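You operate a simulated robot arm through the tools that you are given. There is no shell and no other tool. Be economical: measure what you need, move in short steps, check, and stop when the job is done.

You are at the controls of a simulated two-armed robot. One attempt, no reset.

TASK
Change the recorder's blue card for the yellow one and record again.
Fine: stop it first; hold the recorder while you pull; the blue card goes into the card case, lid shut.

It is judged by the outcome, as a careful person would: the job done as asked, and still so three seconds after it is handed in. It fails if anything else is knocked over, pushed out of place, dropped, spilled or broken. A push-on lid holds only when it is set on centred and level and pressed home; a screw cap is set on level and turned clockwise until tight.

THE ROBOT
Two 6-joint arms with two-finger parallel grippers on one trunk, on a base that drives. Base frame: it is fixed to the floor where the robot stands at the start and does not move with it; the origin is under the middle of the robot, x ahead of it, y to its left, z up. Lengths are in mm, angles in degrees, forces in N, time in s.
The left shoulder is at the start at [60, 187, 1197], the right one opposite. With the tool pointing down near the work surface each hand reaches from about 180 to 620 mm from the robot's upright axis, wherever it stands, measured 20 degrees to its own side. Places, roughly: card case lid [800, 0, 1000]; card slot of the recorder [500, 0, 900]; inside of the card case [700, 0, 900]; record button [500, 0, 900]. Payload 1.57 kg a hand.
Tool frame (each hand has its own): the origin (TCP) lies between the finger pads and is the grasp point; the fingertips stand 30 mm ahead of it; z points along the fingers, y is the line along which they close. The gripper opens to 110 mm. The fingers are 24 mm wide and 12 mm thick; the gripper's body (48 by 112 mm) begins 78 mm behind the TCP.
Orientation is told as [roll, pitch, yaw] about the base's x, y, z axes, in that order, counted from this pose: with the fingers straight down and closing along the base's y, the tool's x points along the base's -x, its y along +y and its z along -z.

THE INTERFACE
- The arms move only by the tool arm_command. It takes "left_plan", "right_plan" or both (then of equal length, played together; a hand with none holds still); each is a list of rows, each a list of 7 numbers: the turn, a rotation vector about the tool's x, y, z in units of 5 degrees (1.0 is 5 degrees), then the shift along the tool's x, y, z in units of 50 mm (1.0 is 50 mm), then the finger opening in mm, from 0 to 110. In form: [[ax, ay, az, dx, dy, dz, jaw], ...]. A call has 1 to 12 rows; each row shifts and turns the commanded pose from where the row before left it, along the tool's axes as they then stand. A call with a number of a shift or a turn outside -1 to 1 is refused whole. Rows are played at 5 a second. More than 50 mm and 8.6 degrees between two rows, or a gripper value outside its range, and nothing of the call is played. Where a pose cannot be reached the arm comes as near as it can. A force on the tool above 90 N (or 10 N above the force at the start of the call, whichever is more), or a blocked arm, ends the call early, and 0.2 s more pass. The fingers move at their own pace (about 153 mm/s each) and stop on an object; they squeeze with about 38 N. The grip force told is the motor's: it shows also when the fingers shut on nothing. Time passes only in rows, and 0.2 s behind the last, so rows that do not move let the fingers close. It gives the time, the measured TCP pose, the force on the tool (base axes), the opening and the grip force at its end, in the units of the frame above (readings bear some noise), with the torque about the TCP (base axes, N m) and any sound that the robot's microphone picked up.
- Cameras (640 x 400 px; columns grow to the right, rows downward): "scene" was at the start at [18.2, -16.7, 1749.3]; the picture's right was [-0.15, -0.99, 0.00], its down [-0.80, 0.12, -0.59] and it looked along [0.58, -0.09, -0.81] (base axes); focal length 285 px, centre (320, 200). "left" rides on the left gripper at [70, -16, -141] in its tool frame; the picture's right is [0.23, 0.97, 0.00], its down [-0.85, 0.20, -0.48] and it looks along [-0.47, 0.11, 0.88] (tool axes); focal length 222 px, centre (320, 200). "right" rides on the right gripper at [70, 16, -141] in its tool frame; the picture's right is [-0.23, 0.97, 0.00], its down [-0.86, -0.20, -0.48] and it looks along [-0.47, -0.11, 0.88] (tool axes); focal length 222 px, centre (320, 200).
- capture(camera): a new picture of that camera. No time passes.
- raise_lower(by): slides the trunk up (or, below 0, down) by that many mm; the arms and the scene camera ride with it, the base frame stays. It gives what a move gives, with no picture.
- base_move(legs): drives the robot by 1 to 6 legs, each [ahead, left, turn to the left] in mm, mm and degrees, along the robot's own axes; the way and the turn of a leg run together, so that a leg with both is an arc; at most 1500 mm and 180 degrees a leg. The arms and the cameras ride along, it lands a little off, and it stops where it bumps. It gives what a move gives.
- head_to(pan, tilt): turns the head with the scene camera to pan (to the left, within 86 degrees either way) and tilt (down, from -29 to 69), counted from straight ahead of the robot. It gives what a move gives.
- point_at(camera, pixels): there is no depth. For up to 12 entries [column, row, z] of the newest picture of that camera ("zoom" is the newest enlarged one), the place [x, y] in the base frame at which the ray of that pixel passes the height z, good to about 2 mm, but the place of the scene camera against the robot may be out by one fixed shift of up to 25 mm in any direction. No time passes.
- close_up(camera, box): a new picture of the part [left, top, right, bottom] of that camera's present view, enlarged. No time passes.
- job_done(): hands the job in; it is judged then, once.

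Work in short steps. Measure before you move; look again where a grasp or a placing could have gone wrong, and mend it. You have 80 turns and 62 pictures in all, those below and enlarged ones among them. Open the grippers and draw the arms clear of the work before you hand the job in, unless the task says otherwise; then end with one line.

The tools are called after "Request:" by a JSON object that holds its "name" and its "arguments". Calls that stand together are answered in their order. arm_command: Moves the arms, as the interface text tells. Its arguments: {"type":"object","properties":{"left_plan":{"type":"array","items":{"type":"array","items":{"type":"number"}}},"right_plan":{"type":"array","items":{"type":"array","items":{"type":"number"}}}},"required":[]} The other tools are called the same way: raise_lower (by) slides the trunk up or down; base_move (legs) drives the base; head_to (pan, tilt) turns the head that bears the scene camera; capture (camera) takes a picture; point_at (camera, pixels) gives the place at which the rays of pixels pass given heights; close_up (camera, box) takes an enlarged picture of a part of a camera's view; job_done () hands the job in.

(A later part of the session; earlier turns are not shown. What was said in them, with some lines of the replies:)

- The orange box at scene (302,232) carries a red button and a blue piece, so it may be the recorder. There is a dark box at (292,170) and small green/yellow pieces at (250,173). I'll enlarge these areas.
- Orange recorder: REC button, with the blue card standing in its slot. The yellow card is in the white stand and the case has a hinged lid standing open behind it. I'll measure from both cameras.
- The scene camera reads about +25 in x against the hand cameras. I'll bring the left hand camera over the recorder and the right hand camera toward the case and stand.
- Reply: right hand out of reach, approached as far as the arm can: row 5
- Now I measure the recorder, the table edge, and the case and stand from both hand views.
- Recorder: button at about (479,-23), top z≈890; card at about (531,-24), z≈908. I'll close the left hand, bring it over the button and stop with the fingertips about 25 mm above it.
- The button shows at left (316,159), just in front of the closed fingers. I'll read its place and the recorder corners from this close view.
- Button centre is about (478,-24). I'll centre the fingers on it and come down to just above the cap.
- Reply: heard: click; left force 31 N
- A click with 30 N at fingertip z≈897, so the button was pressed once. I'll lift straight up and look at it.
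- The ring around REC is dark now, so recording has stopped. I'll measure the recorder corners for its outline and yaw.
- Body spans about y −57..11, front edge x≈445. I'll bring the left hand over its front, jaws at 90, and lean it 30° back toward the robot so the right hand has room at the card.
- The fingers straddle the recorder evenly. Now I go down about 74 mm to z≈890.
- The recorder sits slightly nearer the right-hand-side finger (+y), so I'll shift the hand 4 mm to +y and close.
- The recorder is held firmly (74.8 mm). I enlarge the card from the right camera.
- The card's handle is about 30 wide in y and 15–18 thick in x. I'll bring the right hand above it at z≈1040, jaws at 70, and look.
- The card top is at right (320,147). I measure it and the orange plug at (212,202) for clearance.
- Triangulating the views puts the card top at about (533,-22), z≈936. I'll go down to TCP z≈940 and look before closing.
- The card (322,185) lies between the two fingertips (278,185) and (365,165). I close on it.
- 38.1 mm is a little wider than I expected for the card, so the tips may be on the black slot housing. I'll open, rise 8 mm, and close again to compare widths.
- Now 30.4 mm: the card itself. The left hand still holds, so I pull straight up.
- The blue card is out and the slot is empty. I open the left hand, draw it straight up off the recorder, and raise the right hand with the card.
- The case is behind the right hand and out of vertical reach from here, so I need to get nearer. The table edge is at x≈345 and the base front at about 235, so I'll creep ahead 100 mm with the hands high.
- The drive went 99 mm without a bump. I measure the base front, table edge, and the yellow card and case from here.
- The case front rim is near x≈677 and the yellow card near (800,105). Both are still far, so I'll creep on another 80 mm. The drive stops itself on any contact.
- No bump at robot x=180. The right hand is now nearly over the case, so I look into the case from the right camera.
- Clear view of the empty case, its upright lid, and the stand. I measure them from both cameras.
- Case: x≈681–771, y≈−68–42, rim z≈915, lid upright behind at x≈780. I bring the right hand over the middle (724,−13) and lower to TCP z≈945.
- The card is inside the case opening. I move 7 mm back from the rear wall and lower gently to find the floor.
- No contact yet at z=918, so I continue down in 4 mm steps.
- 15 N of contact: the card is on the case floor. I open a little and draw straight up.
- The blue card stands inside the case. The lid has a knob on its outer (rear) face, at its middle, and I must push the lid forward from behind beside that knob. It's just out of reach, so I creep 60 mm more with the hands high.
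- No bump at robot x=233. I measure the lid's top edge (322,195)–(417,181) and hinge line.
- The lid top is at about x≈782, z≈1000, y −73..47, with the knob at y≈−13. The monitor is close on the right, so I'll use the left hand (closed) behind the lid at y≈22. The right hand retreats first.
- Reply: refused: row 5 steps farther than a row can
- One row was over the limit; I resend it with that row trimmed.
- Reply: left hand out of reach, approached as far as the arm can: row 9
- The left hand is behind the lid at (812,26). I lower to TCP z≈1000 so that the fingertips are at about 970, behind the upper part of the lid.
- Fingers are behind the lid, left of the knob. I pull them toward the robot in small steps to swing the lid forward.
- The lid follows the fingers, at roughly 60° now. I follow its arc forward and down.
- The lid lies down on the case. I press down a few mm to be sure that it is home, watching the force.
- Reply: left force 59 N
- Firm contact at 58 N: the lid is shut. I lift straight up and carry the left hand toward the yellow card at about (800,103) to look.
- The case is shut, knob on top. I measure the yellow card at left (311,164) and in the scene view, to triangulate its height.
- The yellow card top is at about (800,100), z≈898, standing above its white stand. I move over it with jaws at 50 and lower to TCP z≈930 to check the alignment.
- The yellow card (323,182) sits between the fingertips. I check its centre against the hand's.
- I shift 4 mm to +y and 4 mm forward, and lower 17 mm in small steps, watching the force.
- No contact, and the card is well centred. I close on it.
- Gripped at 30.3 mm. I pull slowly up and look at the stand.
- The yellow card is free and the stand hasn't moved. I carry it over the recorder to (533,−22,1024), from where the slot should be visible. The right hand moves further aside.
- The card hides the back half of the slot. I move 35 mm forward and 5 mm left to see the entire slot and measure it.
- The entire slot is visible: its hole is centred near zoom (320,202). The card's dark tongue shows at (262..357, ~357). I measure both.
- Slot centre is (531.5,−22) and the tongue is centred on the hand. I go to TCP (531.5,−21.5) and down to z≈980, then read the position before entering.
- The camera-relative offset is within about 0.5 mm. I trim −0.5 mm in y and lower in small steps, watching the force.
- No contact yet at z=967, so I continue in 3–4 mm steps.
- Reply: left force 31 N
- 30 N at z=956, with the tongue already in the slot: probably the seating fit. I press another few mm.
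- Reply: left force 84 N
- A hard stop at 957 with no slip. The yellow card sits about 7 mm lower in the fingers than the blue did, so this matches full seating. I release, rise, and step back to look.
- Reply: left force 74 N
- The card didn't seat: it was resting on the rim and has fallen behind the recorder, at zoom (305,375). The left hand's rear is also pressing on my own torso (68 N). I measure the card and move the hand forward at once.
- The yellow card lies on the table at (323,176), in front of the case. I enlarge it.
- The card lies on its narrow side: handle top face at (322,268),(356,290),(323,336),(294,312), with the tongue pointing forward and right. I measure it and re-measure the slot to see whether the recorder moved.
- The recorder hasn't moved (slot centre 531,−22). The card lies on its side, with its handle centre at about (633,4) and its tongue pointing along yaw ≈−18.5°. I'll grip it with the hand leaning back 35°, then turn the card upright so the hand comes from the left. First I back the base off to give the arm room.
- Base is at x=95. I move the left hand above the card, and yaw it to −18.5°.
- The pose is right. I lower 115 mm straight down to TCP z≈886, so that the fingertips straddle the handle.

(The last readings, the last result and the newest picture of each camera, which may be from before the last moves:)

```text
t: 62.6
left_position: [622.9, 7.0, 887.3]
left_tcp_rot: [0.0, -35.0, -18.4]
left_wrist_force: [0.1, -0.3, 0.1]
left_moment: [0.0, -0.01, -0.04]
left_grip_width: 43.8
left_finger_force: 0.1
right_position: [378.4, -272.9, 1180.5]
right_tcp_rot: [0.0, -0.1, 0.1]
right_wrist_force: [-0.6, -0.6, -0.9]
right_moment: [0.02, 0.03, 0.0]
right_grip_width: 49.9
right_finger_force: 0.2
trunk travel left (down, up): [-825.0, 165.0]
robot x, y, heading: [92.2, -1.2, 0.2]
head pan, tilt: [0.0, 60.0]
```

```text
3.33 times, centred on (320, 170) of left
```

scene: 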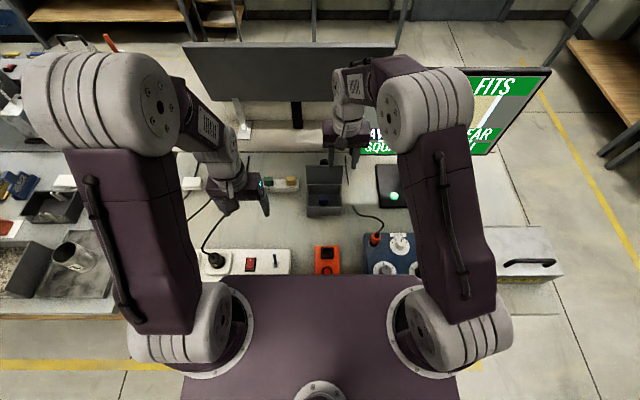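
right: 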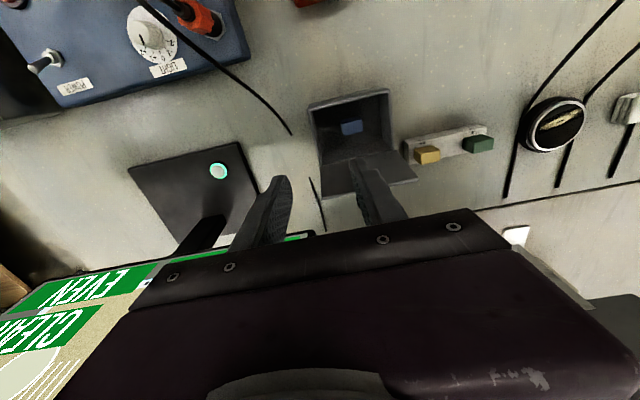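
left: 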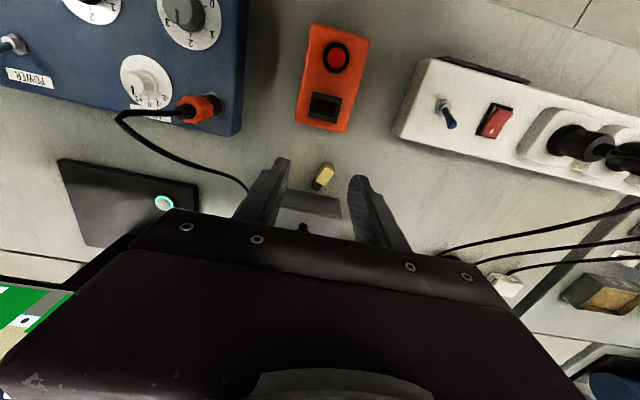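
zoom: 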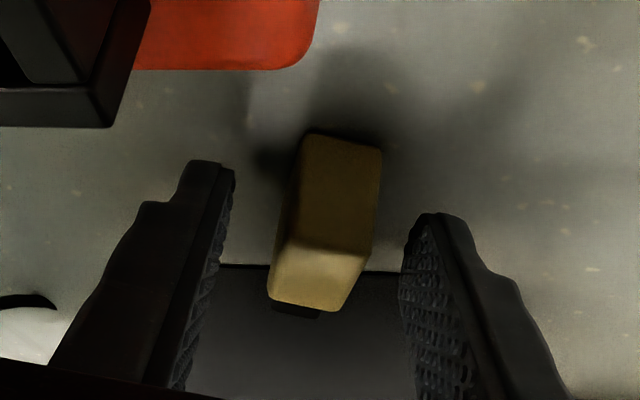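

The handle stands on edge between the pads, well centred. I close slowly.

Request:
{"name": "arm_command", "arguments": {"left_plan": [[0, 0, 0, 0, 0, 0, 34], [0, 0, 0, 0, 0, 0, 28], [0, 0, 0, 0, 0, 0, 22], [0, 0, 0, 0, 0, 0, 16], [0, 0, 0, 0, 0, 0, 10], [0, 0, 0, 0, 0, 0, 8]]}}

Request:
{"name": "arm_command", "arguments": {"left_plan": [[0, 0, 0, 0, 0, 0, 8]]}}

```text
t: 64.0
left_position: [621.7, 7.8, 887.5]
left_tcp_rot: [0.0, -35.0, -18.4]
left_wrist_force: [-0.2, -0.1, 0.2]
left_moment: [-0.02, 0.01, 0.0]
left_grip_width: 18.5
left_finger_force: 33.3
right_position: [378.6, -273.1, 1180.2]
right_tcp_rot: [0.0, 0.1, 0.2]
right_wrist_force: [0.1, -0.5, 0.3]
right_moment: [0.01, -0.01, 0.01]
right_grip_width: 50.2
right_finger_force: 0.1
trunk travel left (down, up): [-825.0, 165.0]
robot x, y, heading: [94.8, -0.2, 0.4]
head pan, tilt: [0.0, 60.0]
```

```text
t: 64.4
left_position: [621.8, 7.0, 887.7]
left_tcp_rot: [0.1, -35.1, -18.5]
left_wrist_force: [0.1, 0.0, 0.2]
left_moment: [0.0, -0.02, 0.0]
left_grip_width: 18.2
left_finger_force: 32.1
right_position: [376.4, -272.3, 1179.3]
right_tcp_rot: [0.0, -0.1, 0.0]
right_wrist_force: [-0.3, -0.5, 0.4]
right_moment: [-0.01, 0.02, 0.0]
right_grip_width: 50.0
right_finger_force: 0.0
trunk travel left (down, up): [-825.0, 165.0]
robot x, y, heading: [93.6, -0.8, 0.1]
head pan, tilt: [0.0, 60.0]
```

Gripped at 18.2 mm. I lift straight up 150 mm and bring the hand back to vertical.

Request:
{"name": "arm_command", "arguments": {"left_plan": [[0, 0, 0, -0.1, 0, -0.143, 8], [0, 0, 0, -0.5, 0, -0.7, 8], [0, 0, 0, -0.55, 0, -0.785, 8], [0, 0, 0, -0.55, 0, -0.785, 8], [0, 1, 0, 0, 0, 0, 8], [0, 1, 0, 0, 0, 0, 8], [0, 1, 0, 0, 0, 0, 8], [0, 1, 0, 0, 0, 0, 8], [0, 1, 0, 0, 0, 0, 8], [0, 1, 0, 0, 0, 0, 8], [0, 1, 0, 0, 0, 0, 8]]}}

Request:
{"name": "arm_command", "arguments": {"left_plan": [[0, 0, -0.986, 0, 0, 0, 8], [0, 0, -0.986, 0, 0, 0, 8], [0, 0, -0.986, 0, 0, 0, 8], [0, 0, -0.986, 0, 0, 0, 8], [0, 0, -0.986, 0, 0, 0, 8], [0, 0, -0.986, 0, 0, 0, 8], [0, 0, -0.986, 0, 0, 0, 8], [0, 0, -0.986, 0, 0, 0, 8], [0, 0, -0.986, 0, 0, 0, 8], [0, 0, -0.986, 0, 0, 0, 8], [0, 0, -0.986, 0, 0, 0, 8]]}}

Request:
{"name": "arm_command", "arguments": {"left_plan": [[0, 0, -0.986, 0, 0, 0, 8], [0, 0, -0.986, 0, 0, 0, 8], [0, 0, -0.986, 0, 0, 0, 8], [0, 0, -0.986, 0, 0, 0, 8], [0, 0, -0.986, 0, 0, 0, 8], [0, 0, -0.986, 0, 0, 0, 8], [0, 0, -0.986, 0, 0, 0, 8], [0, 0, -0.986, 0, 0, 0, 8], [0, 0, -0.986, 0, 0, 0, 8], [0, 0, -0.986, 0, 0, 0, 8], [0, 0, -0.986, 0, 0, 0, 8]]}}

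```text
t: 66.8
left_position: [619.4, 6.1, 1034.1]
left_tcp_rot: [0.0, 0.2, -18.4]
left_wrist_force: [0.6, -0.1, -0.4]
left_moment: [-0.01, 0.02, -0.03]
left_grip_width: 18.5
left_finger_force: 32.2
left hand out of reach, approached as far as the arm can: row 6
right_position: [377.6, -272.5, 1179.1]
right_tcp_rot: [0.0, 0.0, 0.1]
right_wrist_force: [0.1, 0.3, 0.7]
right_moment: [0.05, 0.0, 0.0]
right_grip_width: 50.0
right_finger_force: 0.0
trunk travel left (down, up): [-825.0, 165.0]
robot x, y, heading: [92.9, -0.6, 0.3]
head pan, tilt: [0.0, 60.0]
```

```text
t: 69.2
left_position: [619.4, 7.5, 1035.0]
left_tcp_rot: [-0.1, 0.0, 35.8]
left_wrist_force: [0.4, -0.8, 0.0]
left_moment: [-0.04, -0.02, 0.03]
left_grip_width: 18.3
left_finger_force: 32.1
right_position: [378.1, -272.2, 1178.4]
right_tcp_rot: [0.0, 0.0, 0.1]
right_wrist_force: [0.1, 0.1, 0.8]
right_moment: [-0.03, 0.01, 0.0]
right_grip_width: 50.1
right_finger_force: 0.0
trunk travel left (down, up): [-825.0, 165.0]
robot x, y, heading: [93.0, 1.7, -0.0]
head pan, tilt: [0.0, 60.0]
```

```text
t: 71.6
left_position: [620.1, 6.4, 1033.6]
left_tcp_rot: [0.1, 0.1, 90.1]
left_wrist_force: [-0.2, -0.2, 0.2]
left_moment: [0.03, 0.02, 0.01]
left_grip_width: 18.1
left_finger_force: 32.3
right_position: [377.7, -271.9, 1179.3]
right_tcp_rot: [0.0, 0.0, 0.1]
right_wrist_force: [0.4, -0.7, 0.2]
right_moment: [-0.01, 0.01, -0.03]
right_grip_width: 49.9
right_finger_force: 0.0
trunk travel left (down, up): [-825.0, 165.0]
robot x, y, heading: [93.5, 0.1, 0.2]
head pan, tilt: [0.0, 60.0]
```

Yaw 90° reached with the grip intact. I move over the slot (x 531) and lean the hand to the left by 55° so that the card points straight down.

Request:
{"name": "arm_command", "arguments": {"left_plan": [[0, 0, 0, 0.064, 0.888, 0, 8], [0, 0, 0, 0.064, 0.888, 0, 8], [0, 1, 0, 0, 0, 0, 8], [0, 1, 0, 0, 0, 0, 8], [0, 1, 0, 0, 0, 0, 8], [0, 1, 0, 0, 0, 0, 8], [0, 1, 0, 0, 0, 0, 8], [0, 1, 0, 0, 0, 0, 8], [0, 1, 0, 0, 0, 0, 8], [0, 1, 0, 0, 0, 0, 8], [0, 1, 0, 0, 0, 0, 8], [0, 1, 0, 0, 0, 0, 8]]}}

Request:
{"name": "arm_command", "arguments": {"left_plan": [[0, 1, 0, 0, 0, 0, 8], [0, 0, 0, 0, 0, 0, 8], [0, 0, 0, 0, 0, 0, 8]]}}

Request:
{"name": "close_up", "arguments": {"camera": "scene", "box": [240, 150, 400, 270]}}

```text
t: 74.2
left_position: [530.3, 0.4, 1035.1]
left_tcp_rot: [-0.1, 50.1, 90.0]
left_wrist_force: [-0.3, 0.2, 0.2]
left_moment: [0.01, -0.01, 0.01]
left_grip_width: 18.2
left_finger_force: 32.8
right_position: [378.2, -272.2, 1179.0]
right_tcp_rot: [-0.1, -0.1, 0.0]
right_wrist_force: [0.0, 0.1, -0.2]
right_moment: [-0.05, 0.0, -0.04]
right_grip_width: 50.0
right_finger_force: 0.0
trunk travel left (down, up): [-825.0, 165.0]
robot x, y, heading: [91.7, 0.0, -0.2]
head pan, tilt: [0.0, 60.0]
```

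```text
t: 75.0
left_position: [529.8, 0.9, 1034.4]
left_tcp_rot: [-0.1, 55.0, 90.0]
left_wrist_force: [-0.2, -0.1, 0.7]
left_moment: [0.01, 0.0, 0.01]
left_grip_width: 18.4
left_finger_force: 33.1
right_position: [378.6, -272.4, 1179.4]
right_tcp_rot: [0.0, -0.1, 0.0]
right_wrist_force: [0.3, 0.2, -1.0]
right_moment: [0.02, -0.01, 0.01]
right_grip_width: 50.4
right_finger_force: 0.1
trunk travel left (down, up): [-825.0, 165.0]
robot x, y, heading: [96.0, 1.2, 0.2]
head pan, tilt: [0.0, 60.0]
```

```text
3.33 times, centred on (320, 210) of scene
```

zoom: 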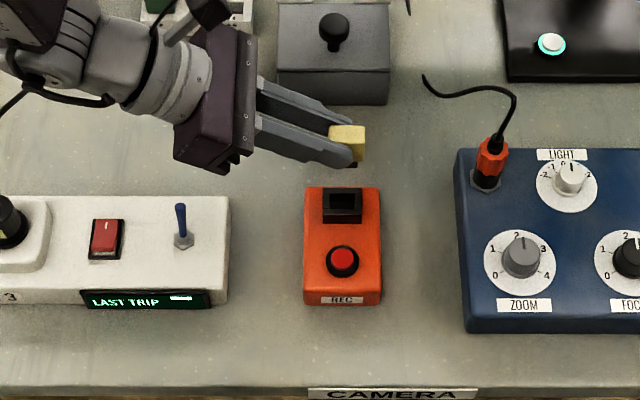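

Clear view: the yellow handle is held at (347,133) with the tongue down (352,164). I compare the handle and slot places in this same picture.

Request:
{"name": "point_at", "arguments": {"camera": "zoom", "pixels": [[329, 127, 1036], [364, 127, 1036], [366, 139, 1036], [331, 139, 1036], [343, 192, 916], [323, 190, 916], [361, 189, 916], [324, 216, 916], [362, 216, 916], [343, 205, 916], [352, 167, 991], [329, 206, 916]]}}

```text
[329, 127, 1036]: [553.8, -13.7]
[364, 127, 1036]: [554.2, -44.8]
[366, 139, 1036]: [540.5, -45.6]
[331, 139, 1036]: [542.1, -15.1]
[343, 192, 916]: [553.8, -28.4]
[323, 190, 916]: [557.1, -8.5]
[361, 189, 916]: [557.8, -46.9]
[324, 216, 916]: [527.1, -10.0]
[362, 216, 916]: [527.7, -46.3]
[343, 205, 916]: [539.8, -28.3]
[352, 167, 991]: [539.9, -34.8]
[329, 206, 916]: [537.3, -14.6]
```

The handle centre agrees with the slot within about 1.5 mm in y. I trim +1 mm in x and +0.6 in y, and go down to z≈968, just above the rim.

Request:
{"name": "arm_command", "arguments": {"left_plan": [[0, 0, 0, -0.007, -0.02, -0.01, 8], [0, 0, 0, -0.5, 0, 0.35, 8], [0, 0, 0, -0.4, 0, 0.28, 8], [0, 0, 0, -0.188, 0, 0.132, 8], [0, 0, 0, 0, 0, 0, 8]]}}

Request:
{"name": "arm_command", "arguments": {"left_plan": [[0, 0, 0, 0, 0, 0, 8]]}}

```text
t: 76.2
left_position: [534.4, 3.0, 969.6]
left_tcp_rot: [0.0, 55.0, 90.0]
left_wrist_force: [-0.1, 0.0, -0.1]
left_moment: [0.03, 0.03, 0.0]
left_grip_width: 18.3
left_finger_force: 33.3
right_position: [378.0, -271.2, 1179.8]
right_tcp_rot: [0.1, 0.0, 0.1]
right_wrist_force: [-0.5, -0.4, -0.4]
right_moment: [0.0, 0.0, 0.05]
right_grip_width: 50.1
right_finger_force: 0.0
trunk travel left (down, up): [-825.0, 165.0]
robot x, y, heading: [95.8, -2.1, -0.0]
head pan, tilt: [0.0, 60.0]
```

```text
t: 76.6
left_position: [533.4, 3.4, 969.8]
left_tcp_rot: [0.0, 55.0, 90.0]
left_wrist_force: [-0.5, 1.0, -0.3]
left_moment: [0.0, 0.0, -0.01]
left_grip_width: 18.4
left_finger_force: 33.6
right_position: [378.2, -272.7, 1179.6]
right_tcp_rot: [-0.1, 0.0, 0.2]
right_wrist_force: [0.6, 0.1, -0.4]
right_moment: [0.01, -0.02, 0.02]
right_grip_width: 50.3
right_finger_force: 0.0
trunk travel left (down, up): [-825.0, 165.0]
robot x, y, heading: [91.4, 1.5, 0.3]
head pan, tilt: [0.0, 60.0]
```

It drifted to about (533.9,3.2), so I correct by −2.6 mm in x and −2.2 mm in y, and re-read.

Request:
{"name": "arm_command", "arguments": {"left_plan": [[0, 0, 0, 0.025, 0.052, 0.036, 8], [0, 0, 0, 0, 0, 0, 8]]}}

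Request:
{"name": "arm_command", "arguments": {"left_plan": [[0, 0, 0, 0, 0, 0, 8]]}}

Request:
{"name": "arm_command", "arguments": {"left_plan": [[0, 0, 0, 0, 0, 0, 8]]}}

```text
t: 77.2
left_position: [530.9, 1.0, 968.2]
left_tcp_rot: [0.0, 55.1, 89.9]
left_wrist_force: [-0.3, 0.7, 0.0]
left_moment: [0.03, -0.02, 0.02]
left_grip_width: 18.4
left_finger_force: 33.4
right_position: [377.0, -272.3, 1180.2]
right_tcp_rot: [0.0, 0.1, 0.1]
right_wrist_force: [-0.8, 0.1, -0.7]
right_moment: [0.0, -0.02, 0.0]
right_grip_width: 50.1
right_finger_force: 0.1
trunk travel left (down, up): [-825.0, 165.0]
robot x, y, heading: [94.9, 2.1, 0.1]
head pan, tilt: [0.0, 60.0]
```

```text
t: 77.6
left_position: [530.1, 0.1, 968.2]
left_tcp_rot: [0.0, 55.0, 90.1]
left_wrist_force: [0.0, 0.4, -0.7]
left_moment: [0.02, -0.03, 0.02]
left_grip_width: 18.2
left_finger_force: 32.5
right_position: [376.7, -272.5, 1179.3]
right_tcp_rot: [-0.1, 0.0, 0.0]
right_wrist_force: [0.3, 0.4, -0.5]
right_moment: [0.01, -0.05, -0.02]
right_grip_width: 50.1
right_finger_force: 0.1
trunk travel left (down, up): [-825.0, 165.0]
robot x, y, heading: [94.6, 1.5, 0.3]
head pan, tilt: [0.0, 60.0]
```

```text
t: 78.0
left_position: [530.9, 1.5, 968.5]
left_tcp_rot: [0.0, 55.1, 90.0]
left_wrist_force: [0.8, 0.9, -0.6]
left_moment: [0.03, 0.0, 0.02]
left_grip_width: 18.4
left_finger_force: 33.3
right_position: [377.0, -272.6, 1180.2]
right_tcp_rot: [-0.1, 0.0, 0.1]
right_wrist_force: [0.1, 0.9, -1.4]
right_moment: [-0.01, 0.01, 0.0]
right_grip_width: 50.2
right_finger_force: 0.0
trunk travel left (down, up): [-825.0, 165.0]
robot x, y, heading: [92.9, 0.2, -0.0]
head pan, tilt: [0.0, 60.0]
```

The hand is at about (530.6,0.9). I descend in ~4 mm steps through the rim height.

Request:
{"name": "arm_command", "arguments": {"left_plan": [[0, 0, 0, -0.065, 0, 0.046, 8], [0, 0, 0, -0.065, 0, 0.046, 8], [0, 0, 0, -0.05, 0, 0.035, 8], [0, 0, 0, 0, 0, 0, 8]]}}

```text
t: 79.0
left_position: [529.4, -1.1, 956.4]
left_tcp_rot: [-0.1, 55.0, 90.1]
left_wrist_force: [-0.1, 0.4, -0.4]
left_moment: [0.0, 0.04, -0.01]
left_grip_width: 18.4
left_finger_force: 32.3
right_position: [377.2, -272.4, 1179.5]
right_tcp_rot: [0.0, 0.1, 0.1]
right_wrist_force: [-1.3, -0.2, 0.3]
right_moment: [-0.01, -0.02, -0.04]
right_grip_width: 50.0
right_finger_force: 0.1
trunk travel left (down, up): [-825.0, 165.0]
robot x, y, heading: [93.1, 1.4, 0.0]
head pan, tilt: [0.0, 60.0]
```

No contact at 956, and it drifted about −1.5 x and −2 y. I correct that and go on down.

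Request:
{"name": "arm_command", "arguments": {"left_plan": [[0, 0, 0, -0.022, -0.03, -0.031, 8], [0, 0, 0, 0, 0, 0, 8]]}}

Request:
{"name": "arm_command", "arguments": {"left_plan": [[0, 0, 0, -0.05, 0, 0.035, 8], [0, 0, 0, 0, 0, 0, 8]]}}

```text
t: 79.6
left_position: [530.5, 1.2, 957.2]
left_tcp_rot: [0.0, 55.0, 90.0]
left_wrist_force: [0.4, 0.0, 0.7]
left_moment: [-0.01, 0.0, -0.01]
left_grip_width: 18.2
left_finger_force: 32.7
right_position: [377.3, -273.3, 1179.9]
right_tcp_rot: [0.0, 0.0, 0.1]
right_wrist_force: [0.2, -0.4, 0.2]
right_moment: [0.03, 0.02, -0.04]
right_grip_width: 50.3
right_finger_force: 0.1
trunk travel left (down, up): [-825.0, 165.0]
robot x, y, heading: [92.9, 2.9, 0.3]
head pan, tilt: [0.0, 60.0]
```

```text
t: 80.2
left_position: [531.4, 1.0, 953.8]
left_tcp_rot: [0.0, 55.1, 90.0]
left_wrist_force: [0.2, -0.2, 0.0]
left_moment: [0.0, -0.01, 0.04]
left_grip_width: 18.4
left_finger_force: 32.5
right_position: [377.2, -273.1, 1180.1]
right_tcp_rot: [0.0, 0.0, 0.1]
right_wrist_force: [0.2, -0.8, -0.7]
right_moment: [0.06, 0.03, 0.01]
right_grip_width: 49.8
right_finger_force: 0.0
trunk travel left (down, up): [-825.0, 165.0]
robot x, y, heading: [94.0, -1.2, -0.1]
head pan, tilt: [0.0, 60.0]
```

Position is good at (531,1) and still free. I continue downward.

Request:
{"name": "arm_command", "arguments": {"left_plan": [[0, 0, 0, -0.05, 0, 0.035, 8], [0, 0, 0, 0, 0, 0, 8]]}}

Request:
{"name": "arm_command", "arguments": {"left_plan": [[0, 0, 0, -0.05, 0, 0.035, 8], [0, 0, 0, 0, 0, 0, 8]]}}

```text
t: 80.8
left_position: [531.1, 1.8, 950.8]
left_tcp_rot: [0.0, 55.0, 90.1]
left_wrist_force: [0.9, 0.7, -0.1]
left_moment: [0.01, -0.01, -0.01]
left_grip_width: 18.4
left_finger_force: 32.5
right_position: [378.3, -272.3, 1179.1]
right_tcp_rot: [-0.1, 0.0, 0.1]
right_wrist_force: [-0.1, -0.4, 1.1]
right_moment: [-0.02, -0.03, 0.01]
right_grip_width: 50.1
right_finger_force: 0.1
trunk travel left (down, up): [-825.0, 165.0]
robot x, y, heading: [95.9, 0.5, 0.0]
head pan, tilt: [0.0, 60.0]
```

```text
t: 81.4
left_position: [531.5, 2.6, 948.6]
left_tcp_rot: [0.0, 55.1, 90.0]
left_wrist_force: [-0.5, -0.3, -0.6]
left_moment: [-0.03, 0.02, -0.03]
left_grip_width: 18.3
left_finger_force: 32.8
right_position: [376.6, -272.9, 1179.8]
right_tcp_rot: [0.0, -0.1, 0.0]
right_wrist_force: [0.2, 0.1, 0.1]
right_moment: [-0.02, 0.02, 0.01]
right_grip_width: 50.2
right_finger_force: 0.0
trunk travel left (down, up): [-825.0, 165.0]
robot x, y, heading: [91.5, 2.3, 0.1]
head pan, tilt: [0.0, 60.0]
```

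Request:
{"name": "arm_command", "arguments": {"left_plan": [[0, 0, 0, -0.04, 0, 0.05, 8], [0, 0, 0, 0, 0, 0, 8]]}}

Request:
{"name": "arm_command", "arguments": {"left_plan": [[0, 0, 0, -0.05, 0, 0.035, 8], [0, 0, 0, 0, 0, 0, 8]]}}

```text
t: 82.0
left_position: [530.6, -0.1, 944.4]
left_tcp_rot: [0.1, 55.0, 89.9]
left_wrist_force: [0.8, 0.3, 0.6]
left_moment: [-0.01, -0.04, 0.0]
left_grip_width: 18.3
left_finger_force: 33.1
right_position: [378.9, -272.5, 1179.2]
right_tcp_rot: [-0.1, 0.0, 0.1]
right_wrist_force: [-0.7, 1.0, 0.0]
right_moment: [-0.04, 0.03, 0.0]
right_grip_width: 50.3
right_finger_force: 0.1
trunk travel left (down, up): [-825.0, 165.0]
robot x, y, heading: [96.5, 6.1, -0.0]
head pan, tilt: [0.0, 60.0]
```

```text
t: 82.6
left_position: [530.5, 1.1, 943.3]
left_tcp_rot: [-0.3, 55.2, 89.7]
left_wrist_force: [1.2, 0.7, 14.2]
left_moment: [-0.3, 0.01, -0.01]
left_grip_width: 18.2
left_finger_force: 32.6
right_position: [376.0, -271.6, 1179.0]
right_tcp_rot: [0.0, -0.1, 0.1]
right_wrist_force: [0.2, 0.7, -0.1]
right_moment: [0.03, 0.02, -0.04]
right_grip_width: 50.2
right_finger_force: 0.1
trunk travel left (down, up): [-825.0, 165.0]
robot x, y, heading: [95.8, -0.8, -0.1]
head pan, tilt: [0.0, 60.0]
```

14 N contact at 943. To tell slot from rim without a picture, I raise 1.5 mm and nudge 3 mm in x: a card in the slot will resist.

Request:
{"name": "arm_command", "arguments": {"left_plan": [[0, 0, 0, 0.04, 0, -0.028, 8], [0, 0, 0, 0, -0.06, 0, 8], [0, 0, 0, 0, 0, 0, 8]]}}

```text
t: 83.4
left_position: [534.9, -0.5, 943.6]
left_tcp_rot: [0.0, 55.0, 90.1]
left_wrist_force: [-1.2, -0.3, -1.3]
left_moment: [0.03, -0.06, -0.06]
left_grip_width: 18.1
left_finger_force: 32.9
right_position: [379.2, -273.4, 1178.8]
right_tcp_rot: [-0.1, -0.1, 0.2]
right_wrist_force: [-0.1, 0.3, 0.1]
right_moment: [-0.02, 0.0, 0.0]
right_grip_width: 50.3
right_finger_force: 0.0
trunk travel left (down, up): [-825.0, 165.0]
robot x, y, heading: [95.3, -1.2, 0.2]
head pan, tilt: [0.0, 60.0]
```

It moved with only about 1 N, which is ambiguous. I need one picture to see the card against the slot.

Request:
{"name": "close_up", "arguments": {"camera": "scene", "box": [285, 185, 375, 241]}}

```text
7.11 times, centred on (330, 213) of scene
```

zoom: 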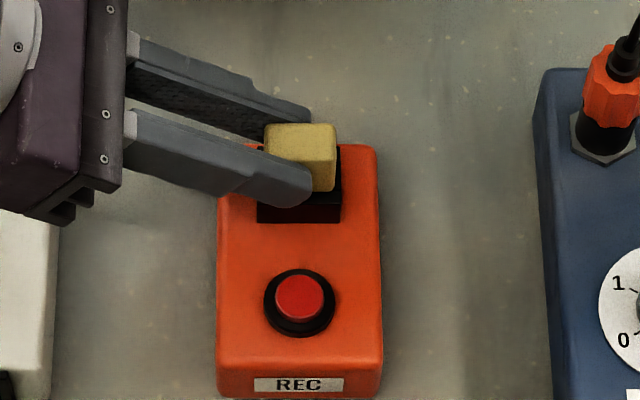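

The recorder itself shifted about 3 mm with the nudge, and the handle sits centred on the housing. So the tongue is in the slot and the fingertips are what touched the housing top. I nudge back the 3 mm, open, and withdraw along the fingers, up and to the left.

Request:
{"name": "arm_command", "arguments": {"left_plan": [[0, 0, 0, 0, 0.05, 0, 8], [0, 0, 0, 0, 0.04, 0, 8], [0, 0, 0, 0, -0.01, 0, 8], [0, 0, 0, 0, 0, 0, 16], [0, 0, 0, 0, 0, 0, 22], [0, 0, 0, 0, 0, 0, 28], [0, 0, 0, 0, 0, 0, 34], [0, 0, 0, 0, 0, -0.2, 34], [0, 0, 0, 0, 0, -0.8, 34], [0, 0, 0, 0, 0, -1, 34], [0, 0, 0, 0, 0, -1, 34]]}}

```text
t: 85.8
left_position: [528.4, 124.6, 1028.9]
left_tcp_rot: [-0.1, 54.8, 89.9]
left_wrist_force: [-0.4, -0.4, -0.3]
left_moment: [0.0, -0.01, -0.01]
left_grip_width: 34.1
left_finger_force: 0.1
right_position: [377.1, -272.4, 1179.5]
right_tcp_rot: [0.0, 0.1, 0.1]
right_wrist_force: [0.7, 0.4, -0.2]
right_moment: [0.0, -0.07, 0.02]
right_grip_width: 49.9
right_finger_force: 0.1
trunk travel left (down, up): [-825.0, 165.0]
robot x, y, heading: [96.2, 0.3, 0.0]
head pan, tilt: [0.0, 60.0]
```

Released cleanly. Now the right hand, closed, goes over the card (531,−22) to z≈1000 for pressing, and I'll take one look.

Request:
{"name": "arm_command", "arguments": {"right_plan": [[0, 0, 0, -0.51, 0.833, 0, 0], [0, 0, 0, -0.51, 0.833, 0, 0], [0, 0, 0, -0.51, 0.833, 0, 0], [0, 0, 0, -0.51, 0.833, 0, 0], [0, 0, 0, -0.51, 0.833, 0, 0], [0, 0, 0, -0.51, 0.833, 0, 0], [0, 0, 0, 0, 0, 0.9, 0], [0, 0, 0, 0, 0, 0.9, 0], [0, 0, 0, 0, 0, 0.9, 0], [0, 0, 0, 0, 0, 0.8, 0], [0, 0, 0, 0, 0, 0, 0]]}}

Request:
{"name": "close_up", "arguments": {"camera": "right", "box": [240, 80, 400, 220]}}

```text
t: 88.2
left_position: [528.9, 122.4, 1029.1]
left_tcp_rot: [-0.1, 54.9, 90.0]
left_wrist_force: [0.2, -0.2, -0.4]
left_moment: [-0.01, -0.01, 0.02]
left_grip_width: 34.1
left_finger_force: 0.1
right_position: [532.1, -24.1, 1003.1]
right_tcp_rot: [0.0, -0.1, 0.1]
right_wrist_force: [-0.1, -0.1, -0.4]
right_moment: [0.01, 0.02, -0.01]
right_grip_width: 0.0
right_finger_force: 21.0
trunk travel left (down, up): [-825.0, 165.0]
robot x, y, heading: [90.1, 0.5, 0.1]
head pan, tilt: [0.0, 60.0]
```

```text
2.86 times, centred on (320, 150) of right
```

zoom: 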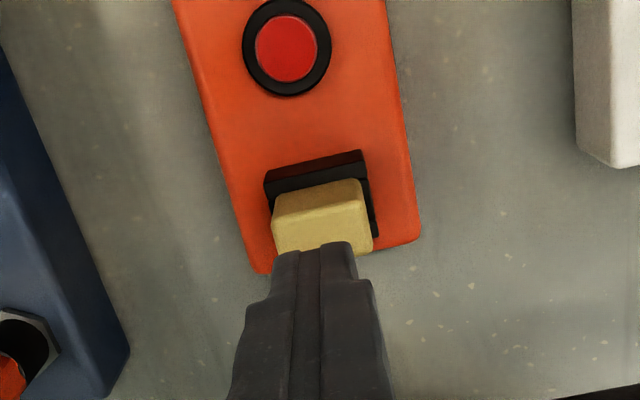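

The yellow card stands upright in the slot. I check its top centre against the hand.

Request:
{"name": "point_at", "arguments": {"camera": "zoom", "pixels": [[275, 215, 938], [362, 195, 938], [372, 245, 938], [287, 47, 897], [264, 188, 916], [362, 165, 916]]}}

```text
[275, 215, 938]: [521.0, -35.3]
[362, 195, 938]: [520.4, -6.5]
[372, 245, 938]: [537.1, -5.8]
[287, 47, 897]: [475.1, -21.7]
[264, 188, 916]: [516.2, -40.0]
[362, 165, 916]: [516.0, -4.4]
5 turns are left
```

Few turns are left. I press the card home (top near z 938) with the closed fingers, then lift and move over the REC button.

Request:
{"name": "arm_command", "arguments": {"right_plan": [[0, 0, 0, 0.02, 0.03, 0.5, 0], [0, 0, 0, 0, 0, 0.16, 0], [0, 0, 0, 0, 0, 0.06, 0], [0, 0, 0, 0, 0, 0.04, 0], [0, 0, 0, 0, 0, 0.03, 0]]}}

Request:
{"name": "arm_command", "arguments": {"right_plan": [[0, 0, 0, 0, 0, -0.4, 0], [0, 0, 0, 0, 0, -0.4, 0], [0, 0, 0, 0.54, 0, 0, 0], [0, 0, 0, 0.54, 0, 0, 0], [0, 0, 0, 0, 0, 0, 0], [0, 0, 0, 0, 0, 0, 0]]}}

```text
t: 89.5
left_position: [523.3, 122.1, 1030.9]
left_tcp_rot: [-0.6, 55.0, 89.6]
left_wrist_force: [-0.2, 0.5, -0.5]
left_moment: [-0.05, 0.02, 0.04]
left_grip_width: 34.2
left_finger_force: 0.1
right_position: [530.5, -20.5, 975.1]
right_tcp_rot: [0.4, -1.3, 0.0]
right_wrist_force: [-11.9, -9.7, 51.6]
right_moment: [-0.3, 0.72, 0.0]
right_grip_width: 0.0
right_finger_force: 21.3
trunk travel left (down, up): [-825.0, 165.0]
robot x, y, heading: [93.5, 3.2, -0.1]
head pan, tilt: [0.0, 60.0]
stopped in row 5 (right hand): the force on the tool passed its limit (the readings are from after the stop); the commanded pose is now the measured one
```

```text
t: 90.9
left_position: [527.4, 123.2, 1027.5]
left_tcp_rot: [0.0, 55.0, 90.0]
left_wrist_force: [0.4, 0.4, 0.3]
left_moment: [-0.02, -0.01, 0.04]
left_grip_width: 34.2
left_finger_force: 0.2
right_position: [480.4, -19.5, 1008.2]
right_tcp_rot: [0.4, -0.9, 0.0]
right_wrist_force: [-0.1, 0.3, 0.1]
right_moment: [0.03, -0.03, 0.02]
right_grip_width: 0.0
right_finger_force: 21.3
trunk travel left (down, up): [-825.0, 165.0]
robot x, y, heading: [96.2, -4.7, 0.2]
head pan, tilt: [0.0, 60.0]
4 turns are left
```

Hard contact with the card top at z≈945, which matches the handle sitting on the housing, so it is home. Now I press REC once, lift, draw both hands clear, and take the last picture of the recorder.

Request:
{"name": "arm_command", "arguments": {"right_plan": [[0, 0, 0, 0.06, -0.05, 0.8, 0], [0, 0, 0, 0, 0, 0.5, 0], [0, 0, 0, 0, 0, 0.2, 0], [0, 0, 0, 0, 0, 0.06, 0], [0, 0, 0, 0, 0, 0.05, 0], [0, 0, 0, 0, 0, 0.03, 0]]}}

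Request:
{"name": "arm_command", "arguments": {"right_plan": [[0, 0, 0, 0, 0, -0.4, 0], [0, 0, 0, 0, 0, -0.9, 0], [0, 0, 0, 0, 0, -0.9, 0], [0, 0, 0, 0, 0, -0.9, 0], [0, 0, 0, 0, -0.8, -0.2, 40], [0, 0, 0, 0, -0.8, 0, 60], [0, 0, 0, 0, -0.8, 0, 60], [0, 0, 0, 0, -0.8, 0, 60]], "left_plan": [[0, 0, 0, 0, 0, 0, 34], [0, 0, 0, 0, 0, 0, 34], [0, 0, 0, 0, 0, -0.6, 34], [0, 0, 0, 0, 0, -0.6, 60], [0, 0, 0, 0, 0, 0, 60], [0, 0, 0, 0, 0, 0, 60], [0, 0, 0, 0, 0, 0, 60], [0, 0, 0, 0, 0, 0, 60]]}}

Request:
{"name": "close_up", "arguments": {"camera": "scene", "box": [270, 160, 390, 241]}}

```text
t: 92.3
left_position: [527.6, 124.0, 1028.4]
left_tcp_rot: [-0.1, 54.9, 89.8]
left_wrist_force: [0.2, 0.2, 0.6]
left_moment: [0.01, 0.04, -0.02]
left_grip_width: 33.9
left_finger_force: 0.2
right_position: [477.7, -21.9, 927.5]
right_tcp_rot: [0.4, -1.0, 0.1]
right_wrist_force: [-1.1, 0.3, 7.2]
right_moment: [-0.01, 0.1, -0.03]
right_grip_width: 0.0
right_finger_force: 21.0
trunk travel left (down, up): [-825.0, 165.0]
robot x, y, heading: [96.1, -1.4, -0.1]
head pan, tilt: [0.0, 60.0]
heard: click
```

```text
t: 94.1
left_position: [530.1, 172.4, 1061.3]
left_tcp_rot: [0.0, 55.0, 90.0]
left_wrist_force: [-0.1, -0.2, 0.2]
left_moment: [0.01, -0.01, -0.01]
left_grip_width: 60.3
left_finger_force: 0.0
right_position: [473.1, -184.3, 1091.6]
right_tcp_rot: [0.5, -0.8, 0.1]
right_wrist_force: [0.1, 0.0, -0.4]
right_moment: [0.02, 0.01, 0.01]
right_grip_width: 60.0
right_finger_force: 0.0
trunk travel left (down, up): [-825.0, 165.0]
robot x, y, heading: [92.6, 3.4, 0.1]
head pan, tilt: [0.0, 60.0]
```

```text
4.94 times, centred on (330, 200) of scene
3 turns are left
```

zoom: 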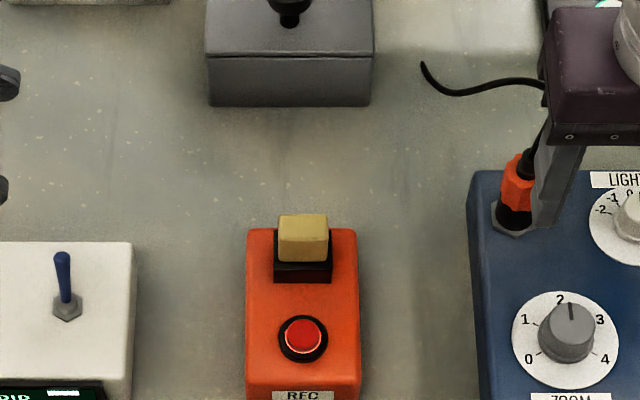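

A click was heard and the REC button's ring is lit again. The yellow card sits in the slot, the case is shut, and both hands are open and clear, so I hand in.

Request:
{"name": "job_done", "arguments": {}}

```text
The job is handed in.
```

The yellow card is in the recorder and it is recording again, with the blue card in the shut case. On the way I dropped the yellow card once onto the table, and I nudged the recorder about 3 mm, then pushed it back.
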